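You operate a simulated robot arm through the tools that you are given. There is no shell and no other tool.

Carry out the task below with a simulated two-armed robot. There is one attempt and no reset: what you move stays moved.

## Task
Close up the brown tray's corner with its side and the angle bar.
Fine: side up, red and green wing nuts tight, bar on its marks and latched; leave the other wing nuts alone.
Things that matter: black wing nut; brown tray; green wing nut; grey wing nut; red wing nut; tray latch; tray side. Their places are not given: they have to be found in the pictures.

Only the result counts: the job must be done as asked and must still hold three seconds after the hand-in. Knocking over, shifting, dropping, spilling or breaking anything else fails it.

## Robot
Two 7-joint arms with two-finger grippers on one trunk that stands fixed in place. Base frame: the origin is at the foot of the trunk, x ahead of it, y to its left, z up. Units: mm, rad, N and s.
The left shoulder is at [78, 216, 1288], the right one opposite. With the tool pointing down near the work surface each hand reaches from about 140 to 820 mm from the base axis, measured 20 degrees to its own side. Payload 3.43 kg a hand.
The TCP of each hand is the grasp point between the finger pads, 20 mm short of the fingertips. In the tool frame z runs along the fingers and y along their closing line. Largest opening 124 mm; the body of the gripper starts 93 mm behind the TCP.
Orientation is that of the tool frame in the base frame, as a unit quaternion [w, x, y, z]. With the fingers straight down and closing along the base's y, the tool's x points along the base's -x, its y along +y and its z along -z.

## Interface
- The arms move only by the tool arm_command. It takes "left_increments", "right_increments" or both (then of equal length, played together; a hand with none holds still); each is a list of rows, each a list of 7 numbers: the shift along the base's x, y, z in mm, then the turn, a rotation vector about the base's x, y, z in rad, then the closure in counts, from 0 (fully open) to 255 (shut). In form: [[tx, ty, tz, rx, ry, rz, grip], ...]. A call has 1 to 20 rows; each row shifts and turns the commanded pose from where the row before left it. Rows are played at 5 a second. More than 50 mm and 0.15 rad between two rows, or a gripper value outside its range, and nothing of the call is played. Where a pose cannot be reached the arm comes as near as it can. A force on the tool above 40 N (or 10 N above the force at the start of the call, whichever is more), or a blocked arm, ends the call early, and 0.2 s more pass. Each finger travels about 72 mm/s and halts on what it meets, pressing with about 30 N; the grip force reading is that of the motor and also rises with nothing between the fingers. The clock runs only during rows and for 0.2 s after the last one: add rows that do not move to give the fingers time. The reply holds the time, the measured pose of the TCP, the force on the tool along the base axes, the opening and the grip force, in the units named above and with some noise, with the torque about the TCP (base axes, N m) and any sound that the robot's microphone picked up.
- Cameras (640 x 400 px; columns grow to the right, rows downward): "scene" is now at [195.1, 40.3, 1449.1]; the picture's right is [0.47, -0.88, 0.00], its down [-0.57, -0.30, -0.77] and it looks along [0.68, 0.36, -0.64] (base axes); focal length 321 px, centre (320, 200). "left" rides on the left gripper at [82, -14, -140] in its tool frame; the picture's right is [0.17, 0.99, 0.00], its down [-0.83, 0.14, -0.54] and it looks along [-0.53, 0.09, 0.84] (tool axes); focal length 243 px, centre (320, 200). "right" rides on the right gripper at [82, 14, -140] in its tool frame; the picture's right is [-0.16, 0.99, 0.00], its down [-0.83, -0.14, -0.54] and it looks along [-0.53, -0.09, 0.84] (tool axes); focal length 243 px, centre (320, 200).
- grab_frame(camera): a new picture of that camera. It takes no simulated time.
- raise_lower(by): slides the trunk up (or, below 0, down) by that many mm; the arms and the scene camera ride with it, the base frame stays. It gives what a move gives, with no picture.
- pan_tilt(pan, tilt): turns the head with the scene camera to pan (to the left, within 1.396 rad either way) and tilt (down, from -0.506 to 1.204), counted from straight ahead of the robot. It gives what a move gives.
- probe_pixels(camera, pixels): for up to 12 pixels [column, row] of the newest picture of that camera ("zoom" is the newest enlarged one), the place [x, y, z] in the base frame of the surface seen there, good to about 2 mm. It takes no simulated time.
- zoom(camera, box): a new picture of the part [left, top, right, bottom] of that camera's present view, enlarged. It takes no simulated time.
- close_job(): hands the job in; it is judged then, once.

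Leave the grippers open and the arms clear of the work at the hand-in unless told otherwise.

The tools are called after "Request:" as name(argument=value, ...) on one line, values as JSON. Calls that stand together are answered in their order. arm_command: Moves the arms, as the interface text tells. Its arguments: {"type":"object","properties":{"left_increments":{"type":"array"},"right_increments":{"type":"array"}},"required":[]} The other tools are called the same way: raise_lower (by) slides the trunk up or down; pan_tilt (pan, tilt) turns the head that bears the scene camera; grab_frame (camera) takes a picture; probe_pixels (camera, pixels) gives the place of the surface under pixels of a picture; zoom (camera, box) takes an enlarged picture of a part of a camera's view; close_job () hands the job in.

At the start:

```text
time: 0.0
left_position: [470.8, 547.0, 1132.2]
left_tool_rot: [0.0, 0.0, 1.0, 0.0]
left_force: [0.4, -0.4, 0.1]
left_wrist_torque: [-0.03, -0.02, 0.02]
left_width: 123.9
left_grasp_force: 0.0
right_position: [430.9, 41.9, 1227.5]
right_tool_rot: [0.001, 0.002, 1.0, 0.001]
right_force: [0.4, -0.7, -0.1]
right_wrist_torque: [0.0, 0.03, -0.04]
right_width: 124.0
right_grasp_force: 0.0
trunk travel left (down, up): [-444.0, 147.0]
head pan, tilt: [0.492, 0.696]
```

scene: 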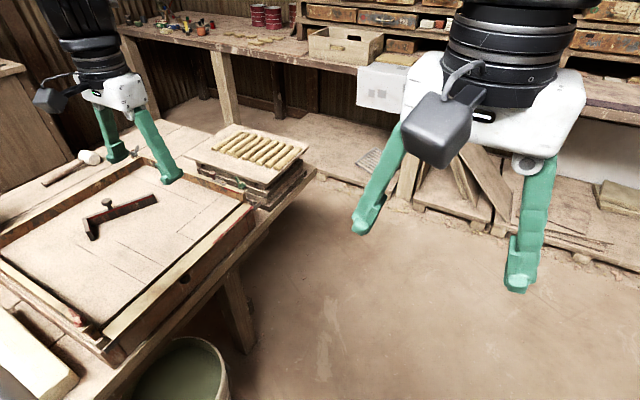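
right: 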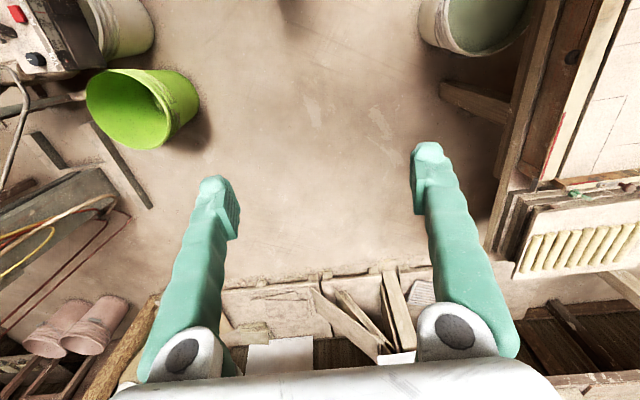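
left: 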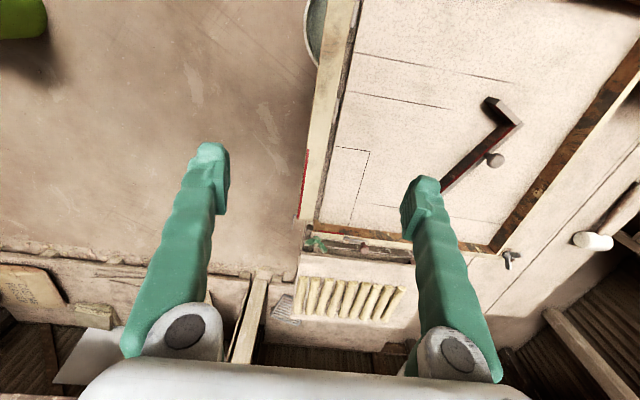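

I see the tray at the left of the scene picture with an angle bar lying in it near (120,210). I will turn the head toward the tray to get a better view.

Request:
pan_tilt(pan=0.9, tilt=0.8)

```text
time: 0.9
left_position: [470.5, 547.7, 1131.2]
left_tool_rot: [0.0, 0.0, 1.0, 0.0]
left_force: [-0.1, 0.3, -0.2]
left_wrist_torque: [0.01, 0.0, -0.02]
left_width: 124.1
left_grasp_force: 0.0
right_position: [430.7, 41.2, 1226.3]
right_tool_rot: [0.001, 0.002, 1.0, 0.001]
right_force: [0.0, 0.8, 0.5]
right_wrist_torque: [-0.03, -0.02, 0.03]
right_width: 124.0
right_grasp_force: 0.1
trunk travel left (down, up): [-444.0, 147.0]
head pan, tilt: [0.901, 0.799]
```

The head has turned; now I take a new scene picture.

Request:
grab_frame(camera="scene")

Request:
grab_frame(camera="left")

```text
taken
```

scene: 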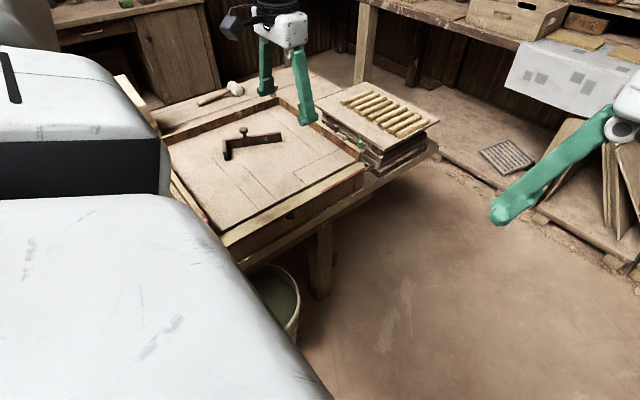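

```text
taken
```

left: 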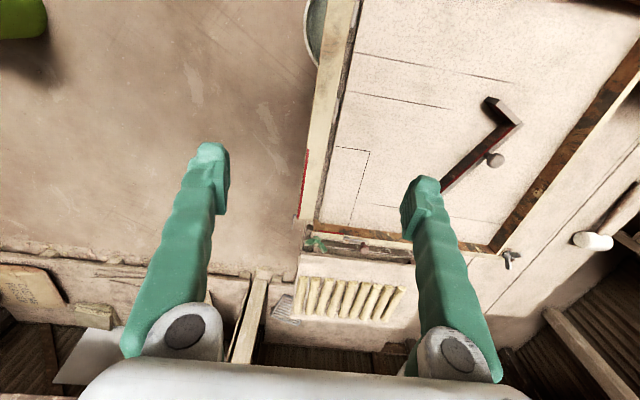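

The shoulder blocks part of the view. I zoom in on the tray region of the scene picture and the left camera's tray region.

Request:
zoom(camera="scene", box=[150, 70, 450, 260])

Request:
zoom(camera="left", box=[280, 100, 540, 280])

```text
2.11 times, centred on (300, 165) of scene
```

zoom: 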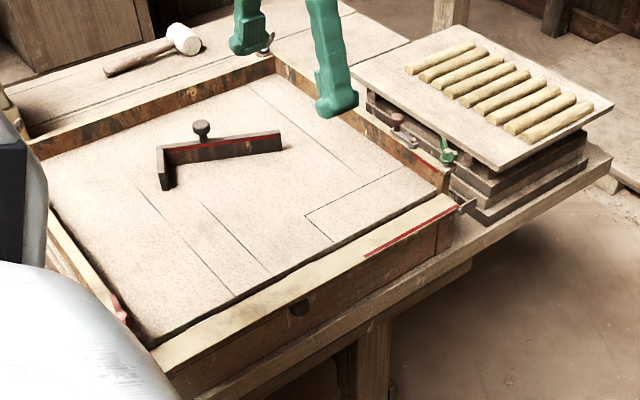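

```text
2.22 times, centred on (410, 190) of left
```

zoom: 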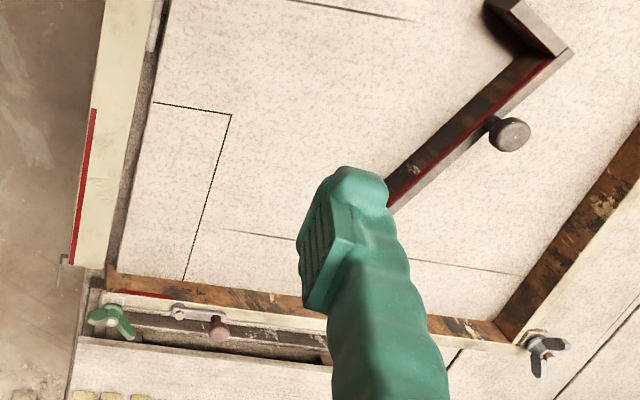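

I see tray walls, a green wing nut and a reddish knob near the far right corner, red marks on two walls, and a dark wing nut at the back corner. I probe points in the zoomed left picture and scene picture for geometry.

Request:
probe_pixels(camera="zoom", pixels=[[112, 318], [217, 325], [180, 312], [93, 112], [72, 262], [232, 114], [185, 278], [155, 103], [510, 133], [545, 348], [115, 292], [500, 330]])

Request:
probe_pixels(camera="scene", pixels=[[222, 235], [360, 172], [362, 165], [360, 180], [280, 100], [165, 140], [205, 225], [225, 155], [280, 135], [243, 130], [290, 214], [300, 225]])

```text
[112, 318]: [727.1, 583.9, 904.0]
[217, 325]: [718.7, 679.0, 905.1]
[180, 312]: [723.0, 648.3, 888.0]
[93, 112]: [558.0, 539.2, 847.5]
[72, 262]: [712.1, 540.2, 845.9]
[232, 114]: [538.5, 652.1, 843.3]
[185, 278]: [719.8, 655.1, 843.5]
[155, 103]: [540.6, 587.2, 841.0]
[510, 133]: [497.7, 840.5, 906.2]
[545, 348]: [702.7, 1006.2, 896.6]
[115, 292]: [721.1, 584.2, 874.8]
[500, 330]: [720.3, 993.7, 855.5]
```

```text
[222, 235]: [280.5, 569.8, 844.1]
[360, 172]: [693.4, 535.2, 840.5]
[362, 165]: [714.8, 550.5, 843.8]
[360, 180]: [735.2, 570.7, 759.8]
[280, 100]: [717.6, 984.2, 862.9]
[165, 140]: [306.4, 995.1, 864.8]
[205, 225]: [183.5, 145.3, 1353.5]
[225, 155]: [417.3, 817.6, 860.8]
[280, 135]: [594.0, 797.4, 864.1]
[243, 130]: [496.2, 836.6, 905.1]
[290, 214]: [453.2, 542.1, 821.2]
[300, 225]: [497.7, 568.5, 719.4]
```

The tray floor lies at z≈843, walls at x≈720 and y≈995, and the near side at y≈540–585 seems folded flat. I zoom in harder on the corner with the green and red parts and on other corners.

Request:
zoom(camera="scene", box=[310, 110, 400, 190])

Request:
zoom(camera="left", box=[290, 210, 410, 270])

Request:
zoom(camera="scene", box=[150, 160, 290, 260])

Request:
zoom(camera="left", box=[440, 60, 640, 280])

```text
5.00 times, centred on (355, 150) of scene
```

zoom: 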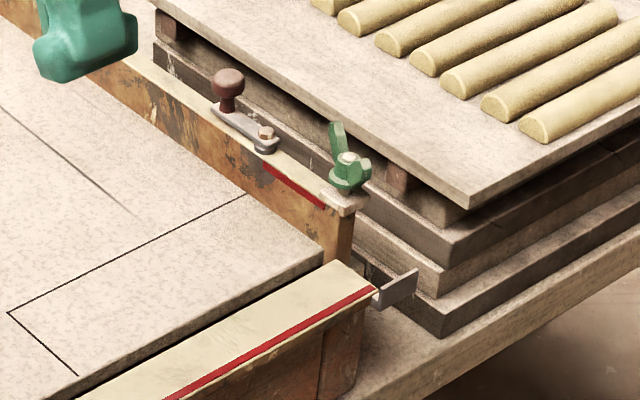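

```text
5.33 times, centred on (350, 240) of left
```

zoom: 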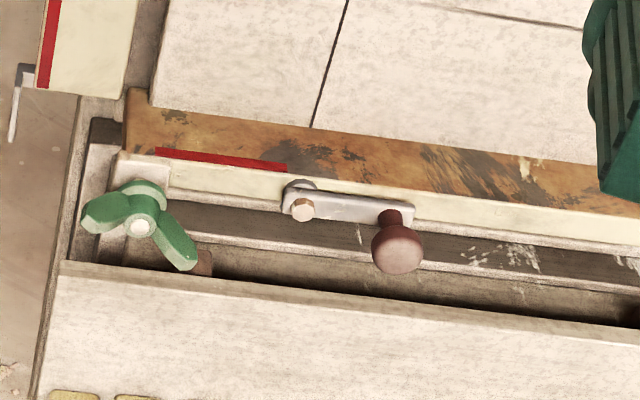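

```text
4.00 times, centred on (220, 210) of scene
```

zoom: 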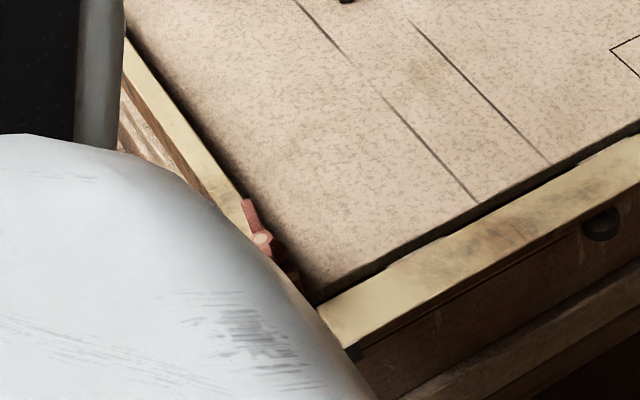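

```text
1.82 times, centred on (540, 170) of left
```

zoom: 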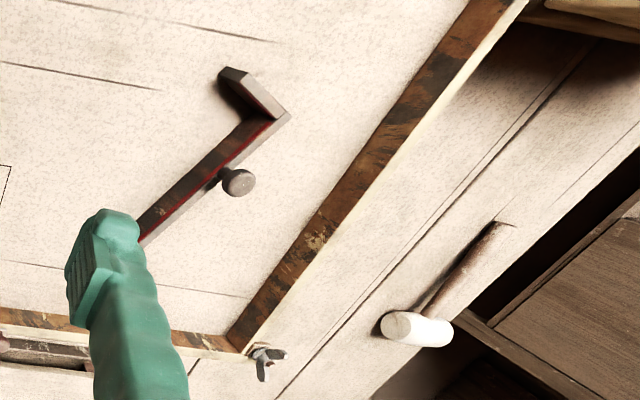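

I now see: green wing nut at the far corner (~[727,584,904]), red wing nut at the near corner, latch lever with brown knob on the x≈720 wall, dark wing nuts at the back. The near side lies flat outward with a small hook at its end. I move the left hand over the tray for a closer look at the bar.

Request:
arm_command(left_increments=[[-10, 37, -8, 0, 0, 0, 0], [-10, 37, -8, 0, 0, 0, 0], [-10, 37, -8, 0, 0, 0, 0], [-10, 37, -8, 0, 0, 0, 0], [-10, 37, -8, 0, 0, 0, 0]])

```text
time: 2.1
left_position: [419.9, 734.1, 1091.7]
left_tool_rot: [0.0, 0.001, 1.0, 0.0]
left_force: [0.1, 0.5, -0.2]
left_wrist_torque: [-0.03, 0.01, -0.05]
left_width: 123.9
left_grasp_force: 0.0
right_position: [430.5, 42.4, 1227.3]
right_tool_rot: [0.001, 0.002, 1.0, 0.001]
right_force: [0.8, 0.1, 0.2]
right_wrist_torque: [-0.02, 0.03, 0.01]
right_width: 123.7
right_grasp_force: 0.0
trunk travel left (down, up): [-444.0, 147.0]
head pan, tilt: [0.901, 0.799]
```

The hand is at [420,734,1092]. I take the left and scene pictures.

Request:
grab_frame(camera="left")

Request:
grab_frame(camera="scene")

```text
taken
```

left: 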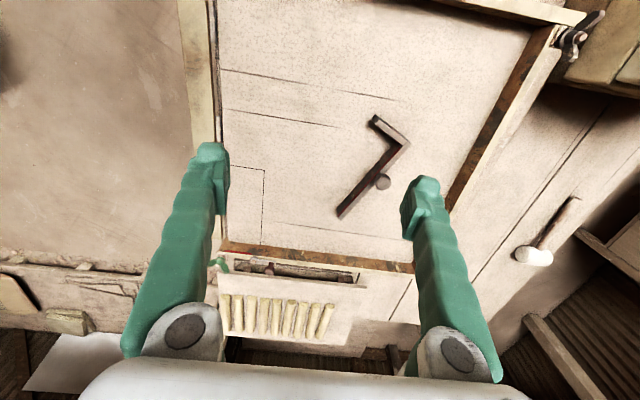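

```text
taken
```

scene: 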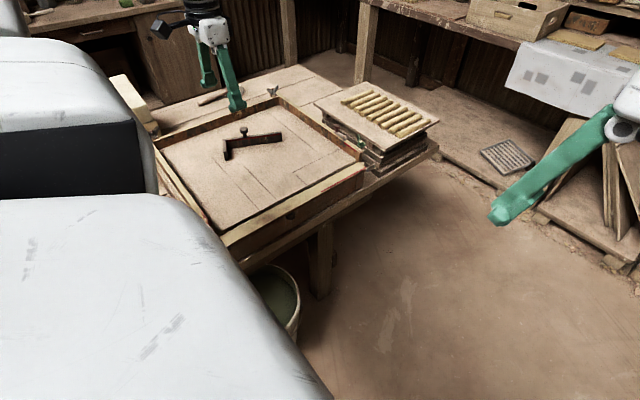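

I zoom in on the bar, on the corner and on the tray's other corners.

Request:
zoom(camera="left", box=[320, 100, 430, 230])

Request:
zoom(camera="scene", box=[200, 110, 310, 180])

Request:
zoom(camera="left", box=[520, 0, 640, 80])

```text
3.08 times, centred on (375, 165) of left
```

zoom: 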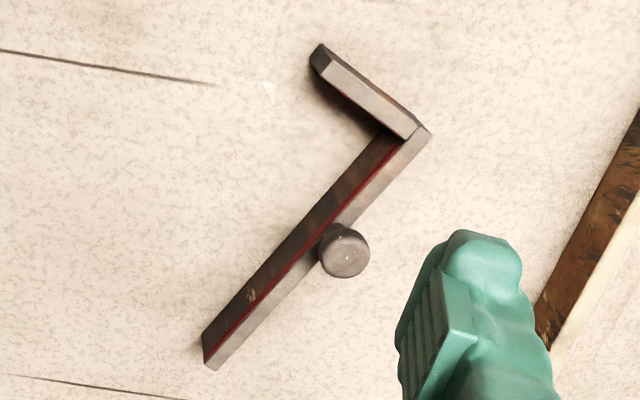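

```text
5.71 times, centred on (255, 145) of scene
```

zoom: 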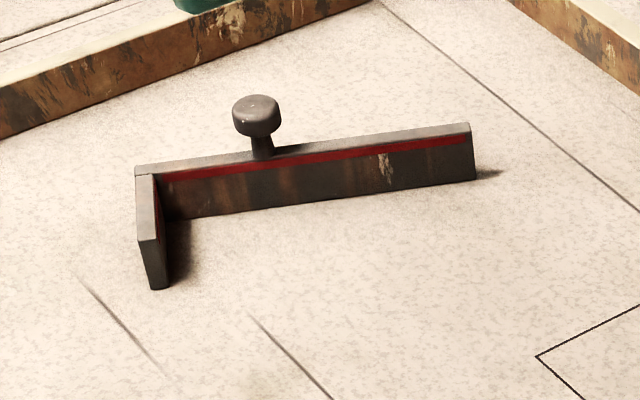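

```text
5.00 times, centred on (580, 40) of left
```

zoom: 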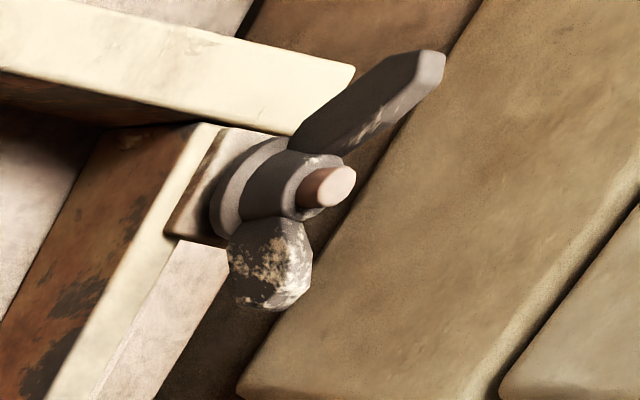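

The bar is two upright plates with a knob on top; red stripe is on its inner faces. So the bar should stand on the dashed floor lines, closing a pocket. I probe the bar in an enlarged view.

Request:
zoom(camera="scene", box=[200, 110, 310, 180])

Request:
probe_pixels(camera="zoom", pixels=[[138, 170], [468, 126], [474, 178], [150, 240], [158, 285], [165, 215], [256, 102], [262, 152], [152, 172], [472, 134], [140, 238], [320, 206]])

```text
5.71 times, centred on (255, 145) of scene
```

zoom: 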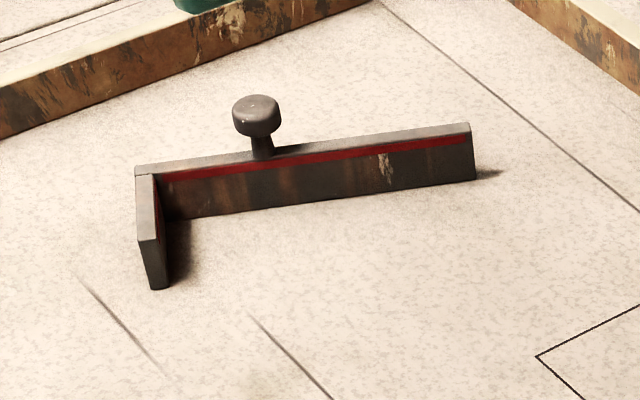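

```text
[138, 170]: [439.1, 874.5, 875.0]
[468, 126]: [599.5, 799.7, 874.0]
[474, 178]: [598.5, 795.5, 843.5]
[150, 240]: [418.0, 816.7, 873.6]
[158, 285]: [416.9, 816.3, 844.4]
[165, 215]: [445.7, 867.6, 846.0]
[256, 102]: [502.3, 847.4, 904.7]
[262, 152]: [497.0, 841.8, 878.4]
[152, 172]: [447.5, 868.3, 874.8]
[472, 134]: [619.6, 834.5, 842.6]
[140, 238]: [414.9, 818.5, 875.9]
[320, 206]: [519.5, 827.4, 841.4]
```

The bar's outer corner is near [437,875], long arm pointing -25°, top z≈875; the dashed corner is at about [538,652]. Now I turn the right hand 90° to the left and bring it ahead of the tray's front, so its camera sees the folded side and its hole.

Request:
arm_command(right_increments=[[2, 15, -22, 0, 0, 0.143, 0], [2, 15, -22, 0, 0, 0.143, 0], [2, 15, -22, 0, 0, 0.143, 0], [2, 15, -22, 0, 0, 0.143, 0], [2, 15, -22, 0, 0, 0.143, 0], [2, 15, -22, 0, 0, 0.143, 0], [2, 15, -22, 0, 0, 0.143, 0], [2, 15, -22, 0, 0, 0.143, 0], [2, 15, -22, 0, 0, 0.143, 0], [2, 15, -22, 0, 0, 0.143, 0], [2, 15, -22, 0, 0, 0.143, 0]])

```text
time: 3.1
left_position: [419.1, 733.1, 1091.8]
left_tool_rot: [0.0, 0.0, 1.0, -0.001]
left_force: [-0.6, 0.0, 0.4]
left_wrist_torque: [0.02, -0.01, 0.01]
left_width: 124.0
left_grasp_force: 0.1
right_position: [407.6, 135.6, 1174.5]
right_tool_rot: [0.029, -0.248, 0.961, 0.115]
right_force: [0.4, 0.1, 0.3]
right_wrist_torque: [-0.01, -0.02, -0.04]
right_width: 124.1
right_grasp_force: 0.2
right hand out of reach, approached as far as the arm can: row 2, 3, 4, 5
trunk travel left (down, up): [-444.0, 147.0]
head pan, tilt: [0.901, 0.799]
stopped in row 5 (right hand): the arm was blocked; the commanded pose is now the measured one
```

The right arm could not follow the turn beyond ~0.5 rad. I look at its camera view now.

Request:
grab_frame(camera="right")

Request:
grab_frame(camera="scene")

```text
taken
```

right: 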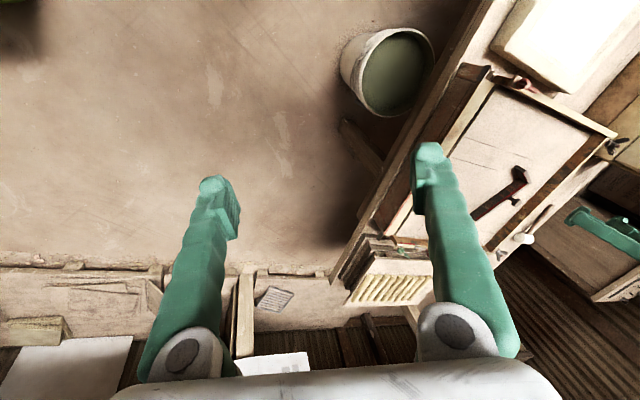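

```text
taken
```

scene: 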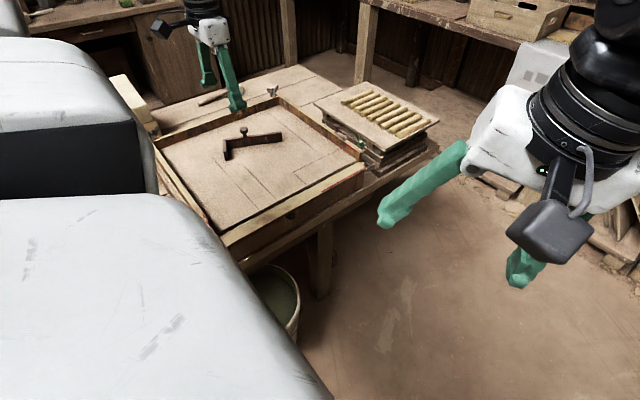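

From here the right camera sees the whole tray. I zoom into the tray's front and the corners.

Request:
zoom(camera="right", box=[350, 50, 560, 270])

Request:
zoom(camera="right", box=[440, 50, 560, 130])

Request:
zoom(camera="scene", box=[200, 160, 380, 280])

```text
1.82 times, centred on (455, 160) of right
```

zoom: 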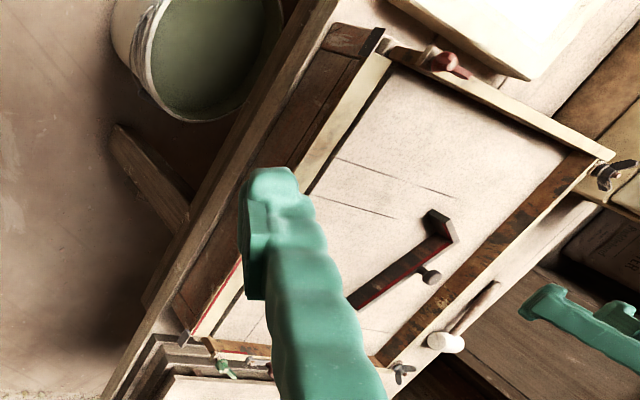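

```text
5.00 times, centred on (500, 90) of right
```

zoom: 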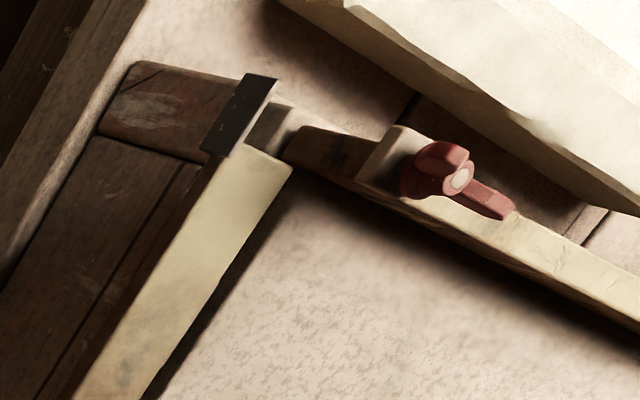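

```text
3.33 times, centred on (290, 220) of scene
```

zoom: 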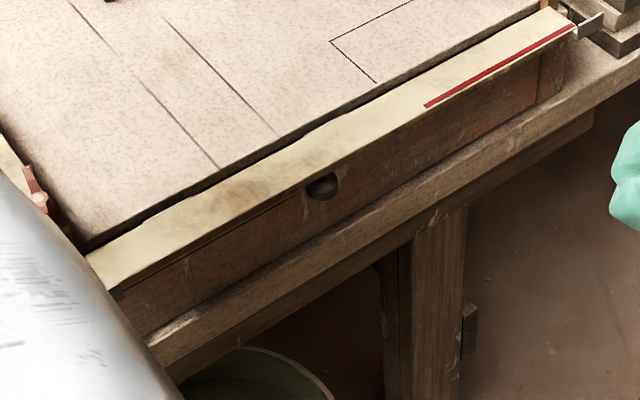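

The notch at scene-zoom (320,185) is a finger notch under the folded side's outer edge; the metal forks at the ends of the side will swing under the wing nuts. I test the left wrist's turning range in free space: turn by about -0.44 rad, which is also the bar's direction.

Request:
arm_command(left_increments=[[0, 0, 0, 0, 0, -0.11, 0], [0, 0, 0, 0, 0, -0.11, 0], [0, 0, 0, 0, 0, -0.11, 0], [0, 0, 0, 0, 0, -0.11, 0]])

```text
time: 4.1
left_position: [419.0, 731.9, 1092.5]
left_tool_rot: [-0.001, 0.22, 0.976, 0.0]
left_force: [-0.3, -0.4, -0.1]
left_wrist_torque: [0.01, 0.0, -0.03]
left_width: 124.0
left_grasp_force: 0.0
right_position: [407.4, 135.2, 1174.3]
right_tool_rot: [0.029, -0.246, 0.962, 0.114]
right_force: [0.7, -0.4, -0.5]
right_wrist_torque: [-0.01, -0.01, -0.01]
right_width: 124.1
right_grasp_force: 0.1
trunk travel left (down, up): [-444.0, 147.0]
head pan, tilt: [0.901, 0.799]
```

That worked. I test further clockwise, since tightening needs clockwise turning.

Request:
arm_command(left_increments=[[0, 0, 0, 0, 0, -0.14, 0], [0, 0, 0, 0, 0, -0.14, 0], [0, 0, 0, 0, 0, -0.14, 0], [0, 0, 0, 0, 0, -0.14, 0], [0, 0, 0, 0, 0, -0.14, 0], [0, 0, 0, 0, 0, -0.14, 0], [0, 0, 0, 0, 0, -0.14, 0], [0, 0, 0, 0, 0, -0.14, 0]])

```text
time: 5.9
left_position: [421.4, 732.3, 1093.2]
left_tool_rot: [0.0, 0.704, 0.71, -0.001]
left_force: [-0.6, 0.4, 0.3]
left_wrist_torque: [0.0, 0.01, 0.04]
left_width: 124.2
left_grasp_force: 0.1
right_position: [408.6, 134.5, 1174.0]
right_tool_rot: [0.029, -0.247, 0.962, 0.114]
right_force: [-0.9, 0.1, 0.0]
right_wrist_torque: [0.02, 0.02, 0.01]
right_width: 124.1
right_grasp_force: 0.1
trunk travel left (down, up): [-444.0, 147.0]
head pan, tilt: [0.901, 0.799]
```

It reached -1.56 rad; the left camera now looks toward -y. I take a picture.

Request:
grab_frame(camera="left")

```text
taken
```

left: 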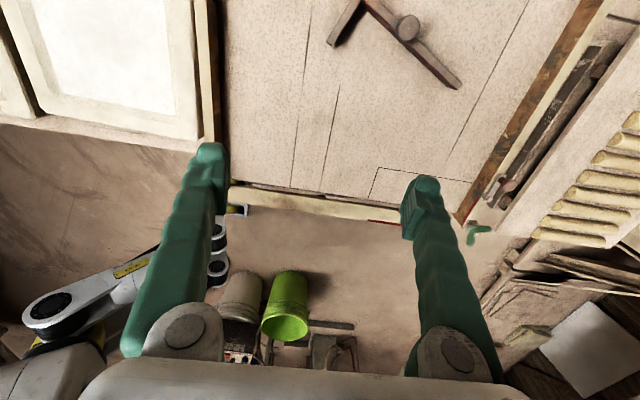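

I turn back to yaw 0 while moving toward the green-nut corner for a close view, staying high.

Request:
arm_command(left_increments=[[16, -14, -5, 0, 0, 0.142, 0], [16, -14, -5, 0, 0, 0.142, 0], [16, -14, -5, 0, 0, 0.142, 0], [16, -14, -5, 0, 0, 0.142, 0], [16, -14, -5, 0, 0, 0.142, 0], [16, -14, -5, 0, 0, 0.142, 0], [16, -14, -5, 0, 0, 0.142, 0], [16, -14, -5, 0, 0, 0.142, 0], [16, -14, -5, 0, 0, 0.142, 0], [16, -14, -5, 0, 0, 0.142, 0], [16, -14, -5, 0, 0, 0.142, 0]])

```text
time: 8.3
left_position: [594.7, 579.5, 1035.6]
left_tool_rot: [0.0, -0.004, 1.0, 0.0]
left_force: [0.5, -0.2, 0.2]
left_wrist_torque: [0.04, 0.03, -0.01]
left_width: 124.0
left_grasp_force: 0.2
right_position: [409.8, 134.9, 1174.3]
right_tool_rot: [0.029, -0.247, 0.962, 0.115]
right_force: [-0.7, -0.5, 0.8]
right_wrist_torque: [0.03, -0.03, 0.04]
right_width: 123.7
right_grasp_force: 0.0
trunk travel left (down, up): [-444.0, 147.0]
head pan, tilt: [0.901, 0.799]
```

Reached [595,580,1036]. I take the left picture and zoom on the corner.

Request:
grab_frame(camera="left")

Request:
zoom(camera="left", box=[250, 100, 410, 220])

```text
taken
```

left: 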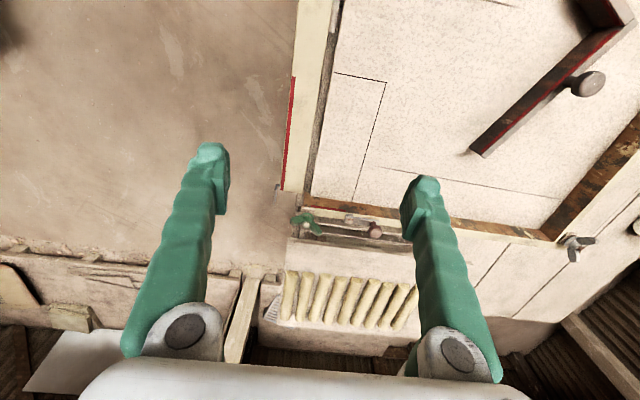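

```text
3.33 times, centred on (330, 160) of left
```

zoom: 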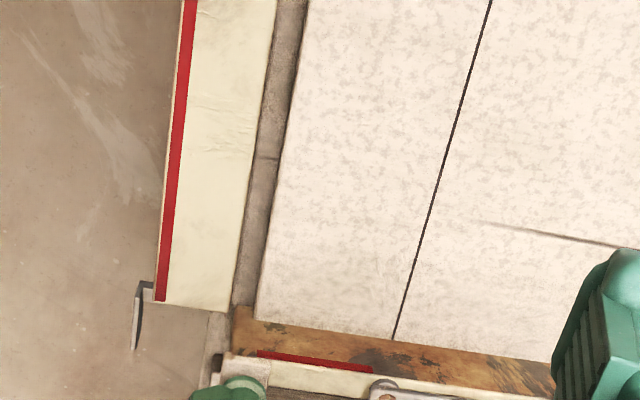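

I zoom closer on the corner with the nut and the latch.

Request:
zoom(camera="left", box=[265, 170, 395, 250])

Request:
probe_pixels(camera="left", pixels=[[306, 222], [374, 231], [349, 218], [289, 82], [281, 186], [386, 84], [354, 198], [336, 73], [311, 195], [320, 204], [276, 188], [297, 190]])

```text
4.92 times, centred on (330, 210) of left
```

zoom: 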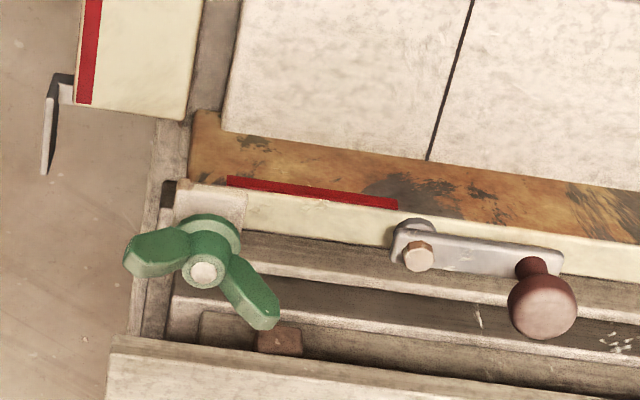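

```text
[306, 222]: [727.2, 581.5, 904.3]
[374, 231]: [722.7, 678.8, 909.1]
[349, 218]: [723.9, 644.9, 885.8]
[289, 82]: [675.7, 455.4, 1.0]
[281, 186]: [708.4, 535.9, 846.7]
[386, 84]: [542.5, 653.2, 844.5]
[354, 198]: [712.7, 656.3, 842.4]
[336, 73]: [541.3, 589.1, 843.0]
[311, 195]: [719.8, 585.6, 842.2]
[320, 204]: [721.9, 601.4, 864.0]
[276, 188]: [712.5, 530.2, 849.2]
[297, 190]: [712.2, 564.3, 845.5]
```

I probe the cross-section of the folded side near x≈640 (from the outer edge across to the floor).

Request:
zoom(camera="left", box=[265, 110, 395, 190])

Request:
probe_pixels(camera="zoom", pixels=[[94, 200], [100, 200], [110, 200], [150, 200], [200, 200], [215, 200], [225, 200], [240, 200], [255, 200], [275, 200], [300, 200], [104, 300]])

```text
4.92 times, centred on (330, 150) of left
```

zoom: 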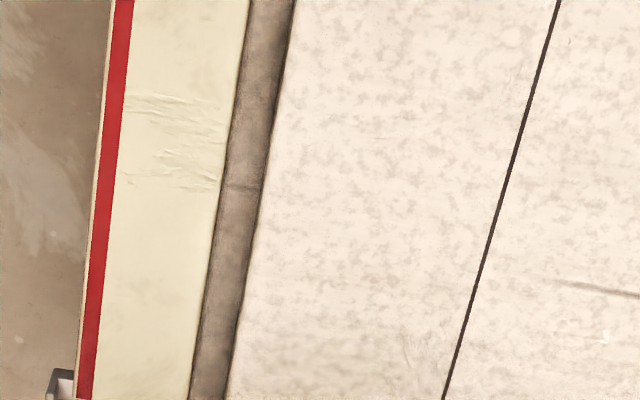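

```text
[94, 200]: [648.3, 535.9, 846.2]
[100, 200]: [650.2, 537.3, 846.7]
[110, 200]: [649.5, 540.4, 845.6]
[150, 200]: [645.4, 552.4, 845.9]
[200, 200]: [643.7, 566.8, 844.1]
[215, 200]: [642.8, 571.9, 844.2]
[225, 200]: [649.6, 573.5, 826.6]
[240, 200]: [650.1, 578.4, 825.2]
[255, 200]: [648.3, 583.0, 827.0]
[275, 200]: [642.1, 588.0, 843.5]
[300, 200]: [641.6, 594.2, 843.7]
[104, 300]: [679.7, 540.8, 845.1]
```

I use the right camera's zoom to look at the front face, the notch and the near end.

Request:
grab_frame(camera="right")

Request:
zoom(camera="right", box=[400, 60, 500, 160])

Request:
zoom(camera="scene", box=[270, 180, 330, 220])

Request:
zoom(camera="scene", box=[330, 140, 405, 190])

```text
taken
```

right: 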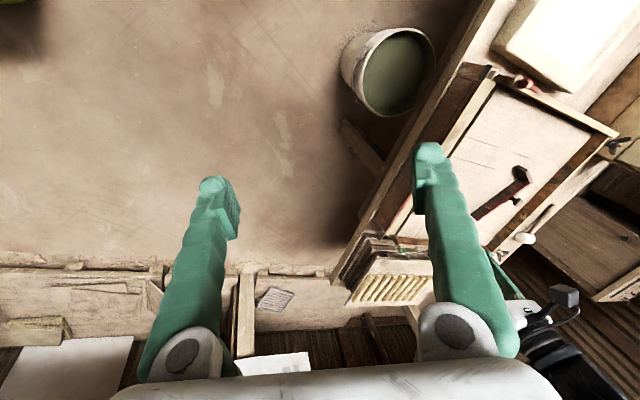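

```text
4.00 times, centred on (450, 110) of right
```

zoom: 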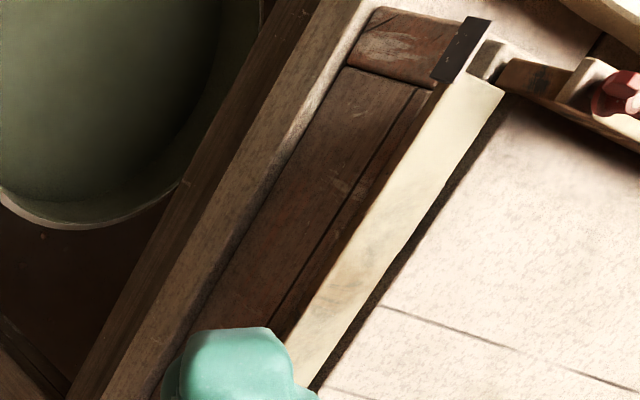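

```text
10.00 times, centred on (300, 200) of scene
```

zoom: 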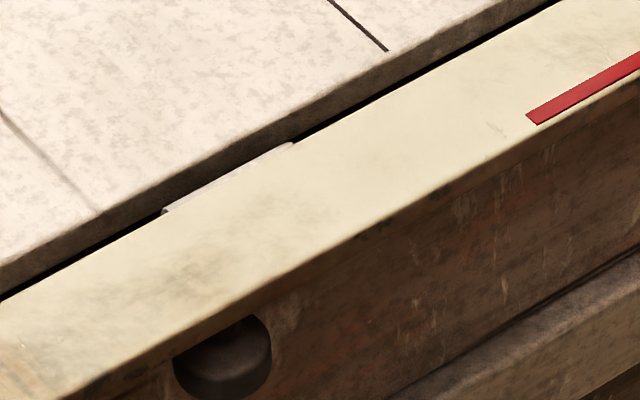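

```text
8.00 times, centred on (368, 165) of scene
```

zoom: 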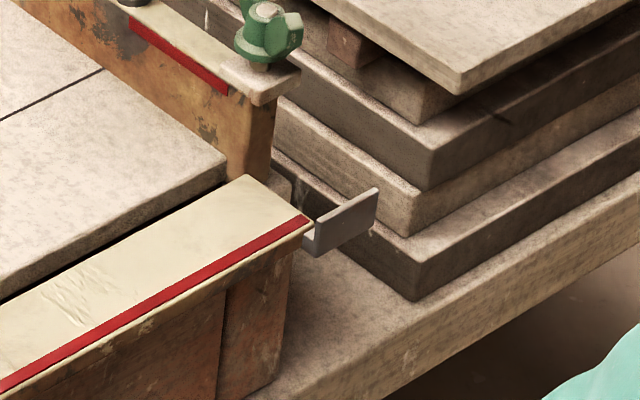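

I see a hinge leaf between the folded side and the floor slab, and the half-round notch below its outer edge. I probe the front face and notch in an enlarged scene view.

Request:
zoom(camera="scene", box=[270, 180, 330, 220])

Request:
probe_pixels(camera="zoom", pixels=[[300, 262], [300, 285], [300, 300], [240, 350], [220, 380], [175, 360], [272, 360], [215, 325], [255, 318], [350, 330], [500, 280], [230, 175]])

Request:
zoom(camera="scene", box=[275, 195, 305, 225])

```text
10.00 times, centred on (300, 200) of scene
```

zoom: 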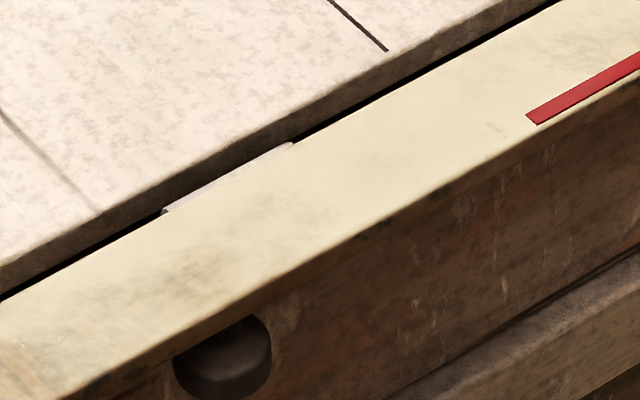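

```text
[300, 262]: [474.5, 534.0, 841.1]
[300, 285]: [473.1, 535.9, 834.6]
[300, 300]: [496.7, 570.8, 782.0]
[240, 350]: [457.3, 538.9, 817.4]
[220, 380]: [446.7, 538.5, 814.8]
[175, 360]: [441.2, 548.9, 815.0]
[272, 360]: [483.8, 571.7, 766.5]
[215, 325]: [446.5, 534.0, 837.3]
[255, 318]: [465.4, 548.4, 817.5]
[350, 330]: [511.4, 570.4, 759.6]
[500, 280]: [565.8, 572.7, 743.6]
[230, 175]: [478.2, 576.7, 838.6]
```

```text
13.33 times, centred on (290, 210) of scene
```

zoom: 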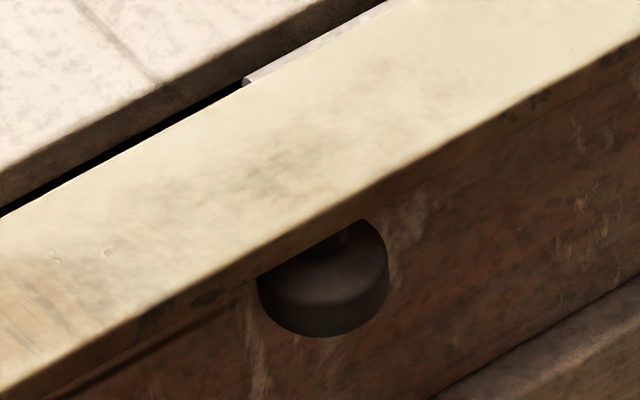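

The front base face is at y≈571 and the black disc is a knob on the underside of the folded side at about [457,540,817]; the side plate is y 535–572, z 834–845, free underneath. I probe stripe ends and bar thickness to settle whether the dashed lines are the bar's outer edges.

Request:
grab_frame(camera="left")

Request:
zoom(camera="left", box=[300, 60, 400, 122])

Request:
zoom(camera="left", box=[460, 0, 640, 165])

Request:
probe_pixels(camera="left", pixels=[[312, 205], [345, 211], [294, 78], [283, 188], [472, 150], [485, 157], [621, 27], [632, 20], [590, 84], [340, 208], [330, 215], [350, 205]])

```text
taken
```

left: 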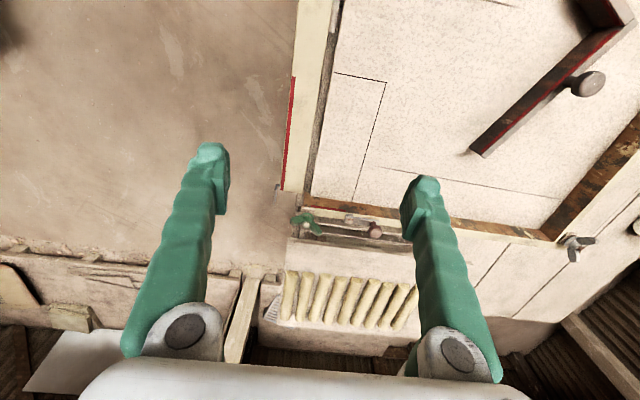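

```text
6.40 times, centred on (350, 91) of left
```

zoom: 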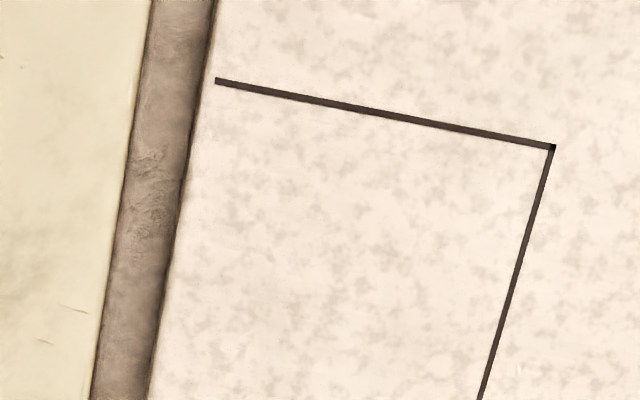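

```text
2.42 times, centred on (550, 82) of left
```

zoom: 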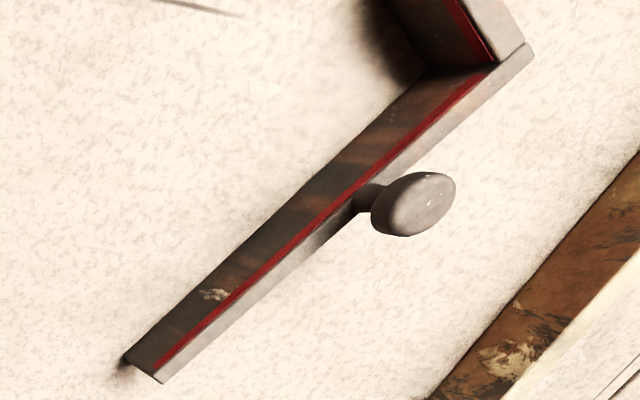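

```text
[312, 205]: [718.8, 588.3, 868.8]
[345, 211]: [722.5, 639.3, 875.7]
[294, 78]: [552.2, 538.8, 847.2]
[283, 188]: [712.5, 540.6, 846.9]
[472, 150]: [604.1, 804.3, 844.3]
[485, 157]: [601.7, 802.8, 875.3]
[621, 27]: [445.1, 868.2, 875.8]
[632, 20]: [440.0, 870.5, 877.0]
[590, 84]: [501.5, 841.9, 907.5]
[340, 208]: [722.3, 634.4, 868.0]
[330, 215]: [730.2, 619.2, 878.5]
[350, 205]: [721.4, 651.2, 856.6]
```

Stripe ends (x=552 on the side, y≈642 on the wall) show the dashed lines are the bar's outer edges with ~12 mm plate thickness. Now I lift the left hand back over the tray (high, looking toward -y) so that I can lower the trunk for better reach.

Request:
arm_command(left_increments=[[-14, 12, 20, 0, 0, -0.13, 0], [-14, 12, 20, 0, 0, -0.13, 0], [-14, 12, 20, 0, 0, -0.13, 0], [-14, 12, 20, 0, 0, -0.13, 0], [-14, 12, 20, 0, 0, -0.13, 0], [-14, 12, 20, 0, 0, -0.13, 0], [-14, 12, 20, 0, 0, -0.13, 0], [-14, 12, 20, 0, 0, -0.13, 0], [-14, 12, 20, 0, 0, -0.13, 0], [-14, 12, 20, 0, 0, -0.13, 0], [-14, 12, 20, 0, 0, -0.13, 0], [-14, 12, 20, 0, 0, -0.13, 0]])

```text
time: 10.9
left_position: [426.7, 723.3, 1279.9]
left_tool_rot: [0.0, 0.702, 0.712, 0.0]
left_force: [0.2, 0.2, -0.6]
left_wrist_torque: [-0.01, 0.02, 0.02]
left_width: 123.8
left_grasp_force: 0.1
right_position: [408.1, 134.5, 1174.7]
right_tool_rot: [0.03, -0.246, 0.962, 0.114]
right_force: [-0.3, -0.1, -0.4]
right_wrist_torque: [0.0, -0.01, 0.0]
right_width: 123.7
right_grasp_force: 0.0
trunk travel left (down, up): [-444.0, 147.0]
head pan, tilt: [0.901, 0.799]
```

Before lowering the trunk, I check where the left arm's links are, via a new scene picture.

Request:
pan_tilt(pan=1.1, tilt=0.6)

Request:
grab_frame(camera="scene")

Request:
probe_pixels(camera="scene", pixels=[[100, 200], [200, 200], [100, 300], [300, 300], [50, 100], [150, 100], [200, 60], [250, 60], [300, 150], [250, 250], [400, 350], [30, 30]])

```text
time: 11.7
left_position: [430.0, 724.2, 1278.1]
left_tool_rot: [0.0, 0.702, 0.713, 0.0]
left_force: [0.0, -0.2, 0.2]
left_wrist_torque: [0.02, 0.01, 0.05]
left_width: 124.0
left_grasp_force: 0.0
right_position: [409.3, 135.7, 1174.0]
right_tool_rot: [0.03, -0.247, 0.962, 0.115]
right_force: [0.1, -0.7, -0.2]
right_wrist_torque: [0.01, 0.02, 0.0]
right_width: 124.1
right_grasp_force: 0.1
trunk travel left (down, up): [-444.0, 147.0]
head pan, tilt: [1.1, 0.6]
```

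```text
taken
```

scene: 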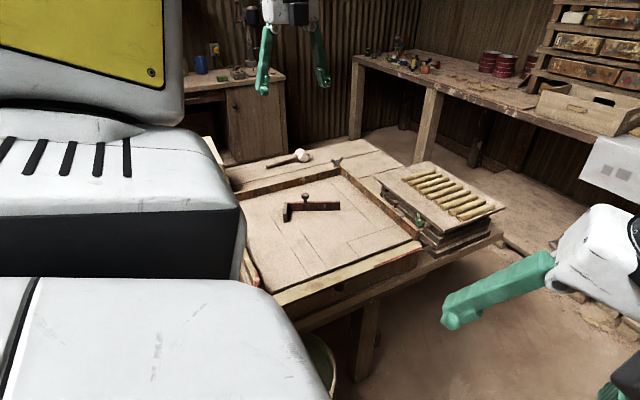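

```text
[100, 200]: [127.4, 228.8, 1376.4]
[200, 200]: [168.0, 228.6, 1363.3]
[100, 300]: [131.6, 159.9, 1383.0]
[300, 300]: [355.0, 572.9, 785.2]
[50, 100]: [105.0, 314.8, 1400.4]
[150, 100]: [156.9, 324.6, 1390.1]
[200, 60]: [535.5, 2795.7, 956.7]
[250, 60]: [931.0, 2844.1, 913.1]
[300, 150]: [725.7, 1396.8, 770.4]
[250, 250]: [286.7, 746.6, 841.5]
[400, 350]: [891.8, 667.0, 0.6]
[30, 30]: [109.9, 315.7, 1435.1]
```

The left arm's elbow rides high (z≈1400), so lowering the trunk is safe. I lower by 200 mm.

Request:
raise_lower(by=-200)

Request:
grab_frame(camera="scene")

Request:
grab_frame(camera="left")

```text
time: 13.8
left_position: [427.2, 723.1, 1078.7]
left_tool_rot: [0.0, 0.702, 0.712, 0.001]
left_force: [-0.3, -0.1, 0.8]
left_wrist_torque: [0.01, -0.03, 0.02]
left_width: 123.9
left_grasp_force: 0.1
right_position: [417.5, 134.7, 923.9]
right_tool_rot: [-0.056, -0.236, 0.961, 0.135]
right_force: [-0.1, -0.7, -0.4]
right_wrist_torque: [-0.01, -0.02, -0.01]
right_width: 123.9
right_grasp_force: 0.1
trunk travel left (down, up): [-244.0, 347.0]
head pan, tilt: [1.1, 0.6]
```

```text
taken
```

scene: 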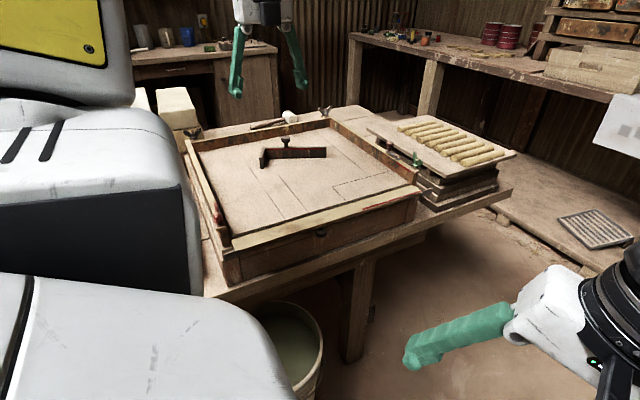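

```text
taken
```

left: 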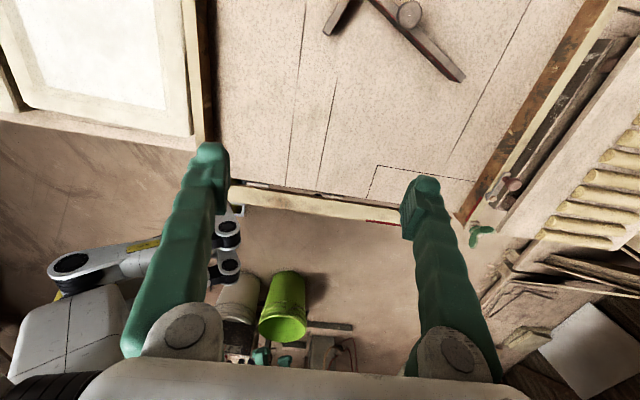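

The view of the front is good now. The right hand is skewed, so I first bring it back to the straight-down attitude.

Request:
arm_command(right_increments=[[4, -15, 15, -0.068, -0.028, -0.119, 0], [4, -15, 15, -0.068, -0.028, -0.119, 0], [4, -15, 15, -0.068, -0.028, -0.119, 0], [4, -15, 15, -0.068, -0.028, -0.119, 0]])

```text
time: 14.8
left_position: [428.4, 723.6, 1079.0]
left_tool_rot: [0.0, 0.702, 0.712, 0.0]
left_force: [0.1, 0.5, -0.2]
left_wrist_torque: [0.0, -0.02, -0.01]
left_width: 124.0
left_grasp_force: 0.1
right_position: [431.3, 76.2, 980.7]
right_tool_rot: [-0.002, -0.001, 1.0, -0.001]
right_force: [-0.6, 0.2, 0.8]
right_wrist_torque: [0.01, -0.02, 0.01]
right_width: 123.9
right_grasp_force: 0.0
trunk travel left (down, up): [-244.0, 347.0]
head pan, tilt: [1.1, 0.6]
```

Straight down again. Now I roll the right hand about the base x axis so the fingers swing toward +y, and shut the fingers.

Request:
arm_command(right_increments=[[2, 15, 0, 0.13, 0, 0, 100], [2, 15, 0, 0.13, 0, 0, 200], [2, 15, 0, 0.13, 0, 0, 255], [2, 15, 0, 0.13, 0, 0, 255], [2, 15, 0, 0.13, 0, 0, 255], [2, 15, 0, 0.13, 0, 0, 255], [2, 15, 0, 0.13, 0, 0, 255], [2, 15, 0, 0.13, 0, 0, 255], [2, 15, 0, 0.13, 0, 0, 255]])

```text
time: 16.8
left_position: [427.9, 722.9, 1077.9]
left_tool_rot: [0.0, 0.702, 0.712, 0.0]
left_force: [-0.5, 0.2, -0.1]
left_wrist_torque: [-0.03, -0.01, 0.0]
left_width: 124.0
left_grasp_force: 0.1
right_position: [450.3, 212.4, 982.6]
right_tool_rot: [-0.001, -0.004, 0.834, 0.552]
right_force: [-0.9, -0.1, 0.2]
right_wrist_torque: [-0.01, -0.04, 0.04]
right_width: 0.0
right_grasp_force: 29.6
trunk travel left (down, up): [-244.0, 347.0]
head pan, tilt: [1.1, 0.6]
```

The hand points along (0,0.92,-0.39). I bring the closed right fingers in front of the tray at x≈410, below the folded side's level.

Request:
arm_command(right_increments=[[-7, 36, -24, 0, 0, 0, 255], [-7, 36, -24, 0, 0, 0, 255], [-7, 36, -24, 0, 0, 0, 255], [-7, 36, -24, 0, 0, 0, 255], [-6, 36, -24, 0, 0, 0, 255], [-6, 36, -24, 0, 0, 0, 255], [0, 10, -25, 0, 0, 0, 255]])

Request:
grab_frame(camera="scene")

Request:
grab_frame(camera="right")

```text
time: 18.2
left_position: [427.1, 723.9, 1078.2]
left_tool_rot: [0.001, 0.702, 0.712, 0.0]
left_force: [0.0, 0.6, -0.3]
left_wrist_torque: [0.03, -0.03, 0.03]
left_width: 123.9
left_grasp_force: 0.0
right_position: [539.8, 376.3, 950.5]
right_tool_rot: [0.047, 0.079, 0.785, 0.613]
right_force: [0.0, 0.8, 0.0]
right_wrist_torque: [-0.01, -0.02, 0.05]
right_width: 0.1
right_grasp_force: 30.2
trunk travel left (down, up): [-244.0, 347.0]
head pan, tilt: [1.1, 0.6]
stopped in row 6 (right hand): the arm was blocked; the commanded pose is now the measured one
```

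```text
taken
```

scene: 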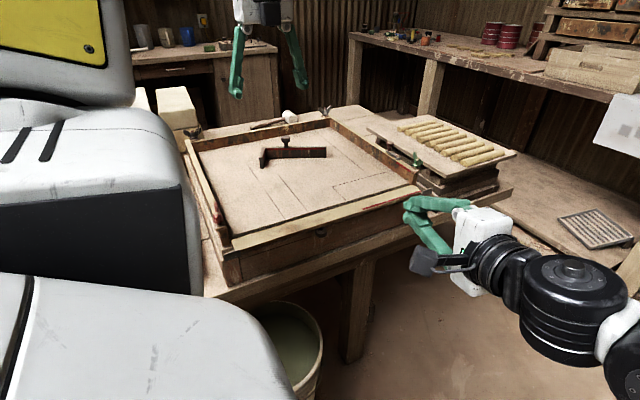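

```text
taken
```

right: 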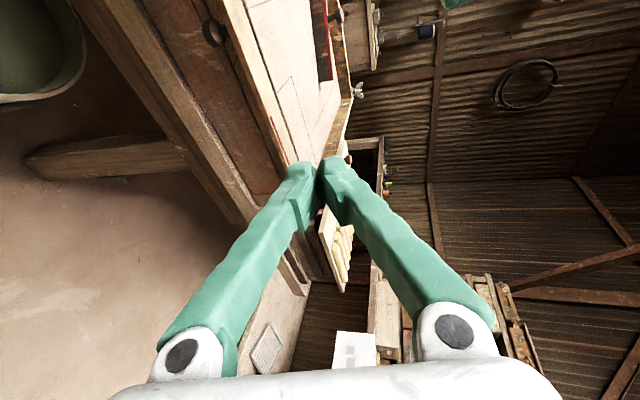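

The right arm hits a joint limit on that inward reach, so I will use the left arm for lifting the side. First I bring the right hand back to a straight-down, out-of-the-way pose, fingers opening.

Request:
arm_command(right_increments=[[-11, -34, 5, -0.132, 0.01, 0.017, 255], [-11, -34, 5, -0.132, 0.01, 0.017, 255], [-11, -34, 5, -0.132, 0.01, 0.017, 200], [-11, -34, 5, -0.132, 0.01, 0.017, 100], [-11, -34, 5, -0.132, 0.01, 0.017, 0], [-11, -34, 5, -0.132, 0.01, 0.017, 0], [-11, -34, 5, -0.132, 0.01, 0.017, 0], [-11, -34, 5, -0.132, 0.01, 0.017, 0], [-11, -34, 5, -0.132, 0.01, 0.017, 0], [-11, -34, 5, -0.132, 0.01, 0.017, 0], [0, -40, 5, 0, 0, 0, 0], [0, -40, 5, 0, 0, 0, 0], [0, -40, 5, 0, 0, 0, 0]])

```text
time: 21.0
left_position: [427.9, 720.5, 1079.7]
left_tool_rot: [-0.001, 0.703, 0.712, 0.0]
left_force: [0.3, -0.3, 0.3]
left_wrist_torque: [0.02, 0.04, 0.01]
left_width: 124.0
left_grasp_force: 0.2
right_position: [426.5, -82.3, 1011.6]
right_tool_rot: [-0.002, -0.002, 1.0, -0.001]
right_force: [0.4, 0.3, -0.5]
right_wrist_torque: [0.06, 0.03, 0.02]
right_width: 124.1
right_grasp_force: 0.1
trunk travel left (down, up): [-244.0, 347.0]
head pan, tilt: [1.1, 0.6]
```

Right hand is parked at [427,-82,1012]. Now I move the left hand to the front (y≈400), turning back to yaw 0.

Request:
arm_command(left_increments=[[0, -29, 0, 0, 0, 0.142, 0], [0, -29, 0, 0, 0, 0.142, 0], [0, -29, 0, 0, 0, 0.142, 0], [0, -29, 0, 0, 0, 0.142, 0], [0, -29, 0, 0, 0, 0.142, 0], [0, -29, 0, 0, 0, 0.142, 0], [0, -29, 0, 0, 0, 0.142, 0], [0, -29, 0, 0, 0, 0.142, 0], [0, -29, 0, 0, 0, 0.142, 0], [0, -29, 0, 0, 0, 0.142, 0], [0, -29, 0, 0, 0, 0.142, 0]])

```text
time: 23.4
left_position: [427.6, 403.8, 1080.4]
left_tool_rot: [0.0, -0.003, 1.0, 0.0]
left_force: [-0.1, 1.0, 0.3]
left_wrist_torque: [0.03, 0.01, 0.02]
left_width: 123.7
left_grasp_force: 0.1
right_position: [425.7, -81.4, 1013.0]
right_tool_rot: [-0.002, -0.002, 1.0, 0.0]
right_force: [0.7, 0.4, 0.4]
right_wrist_torque: [0.04, 0.0, 0.0]
right_width: 123.9
right_grasp_force: 0.1
trunk travel left (down, up): [-244.0, 347.0]
head pan, tilt: [1.1, 0.6]
```

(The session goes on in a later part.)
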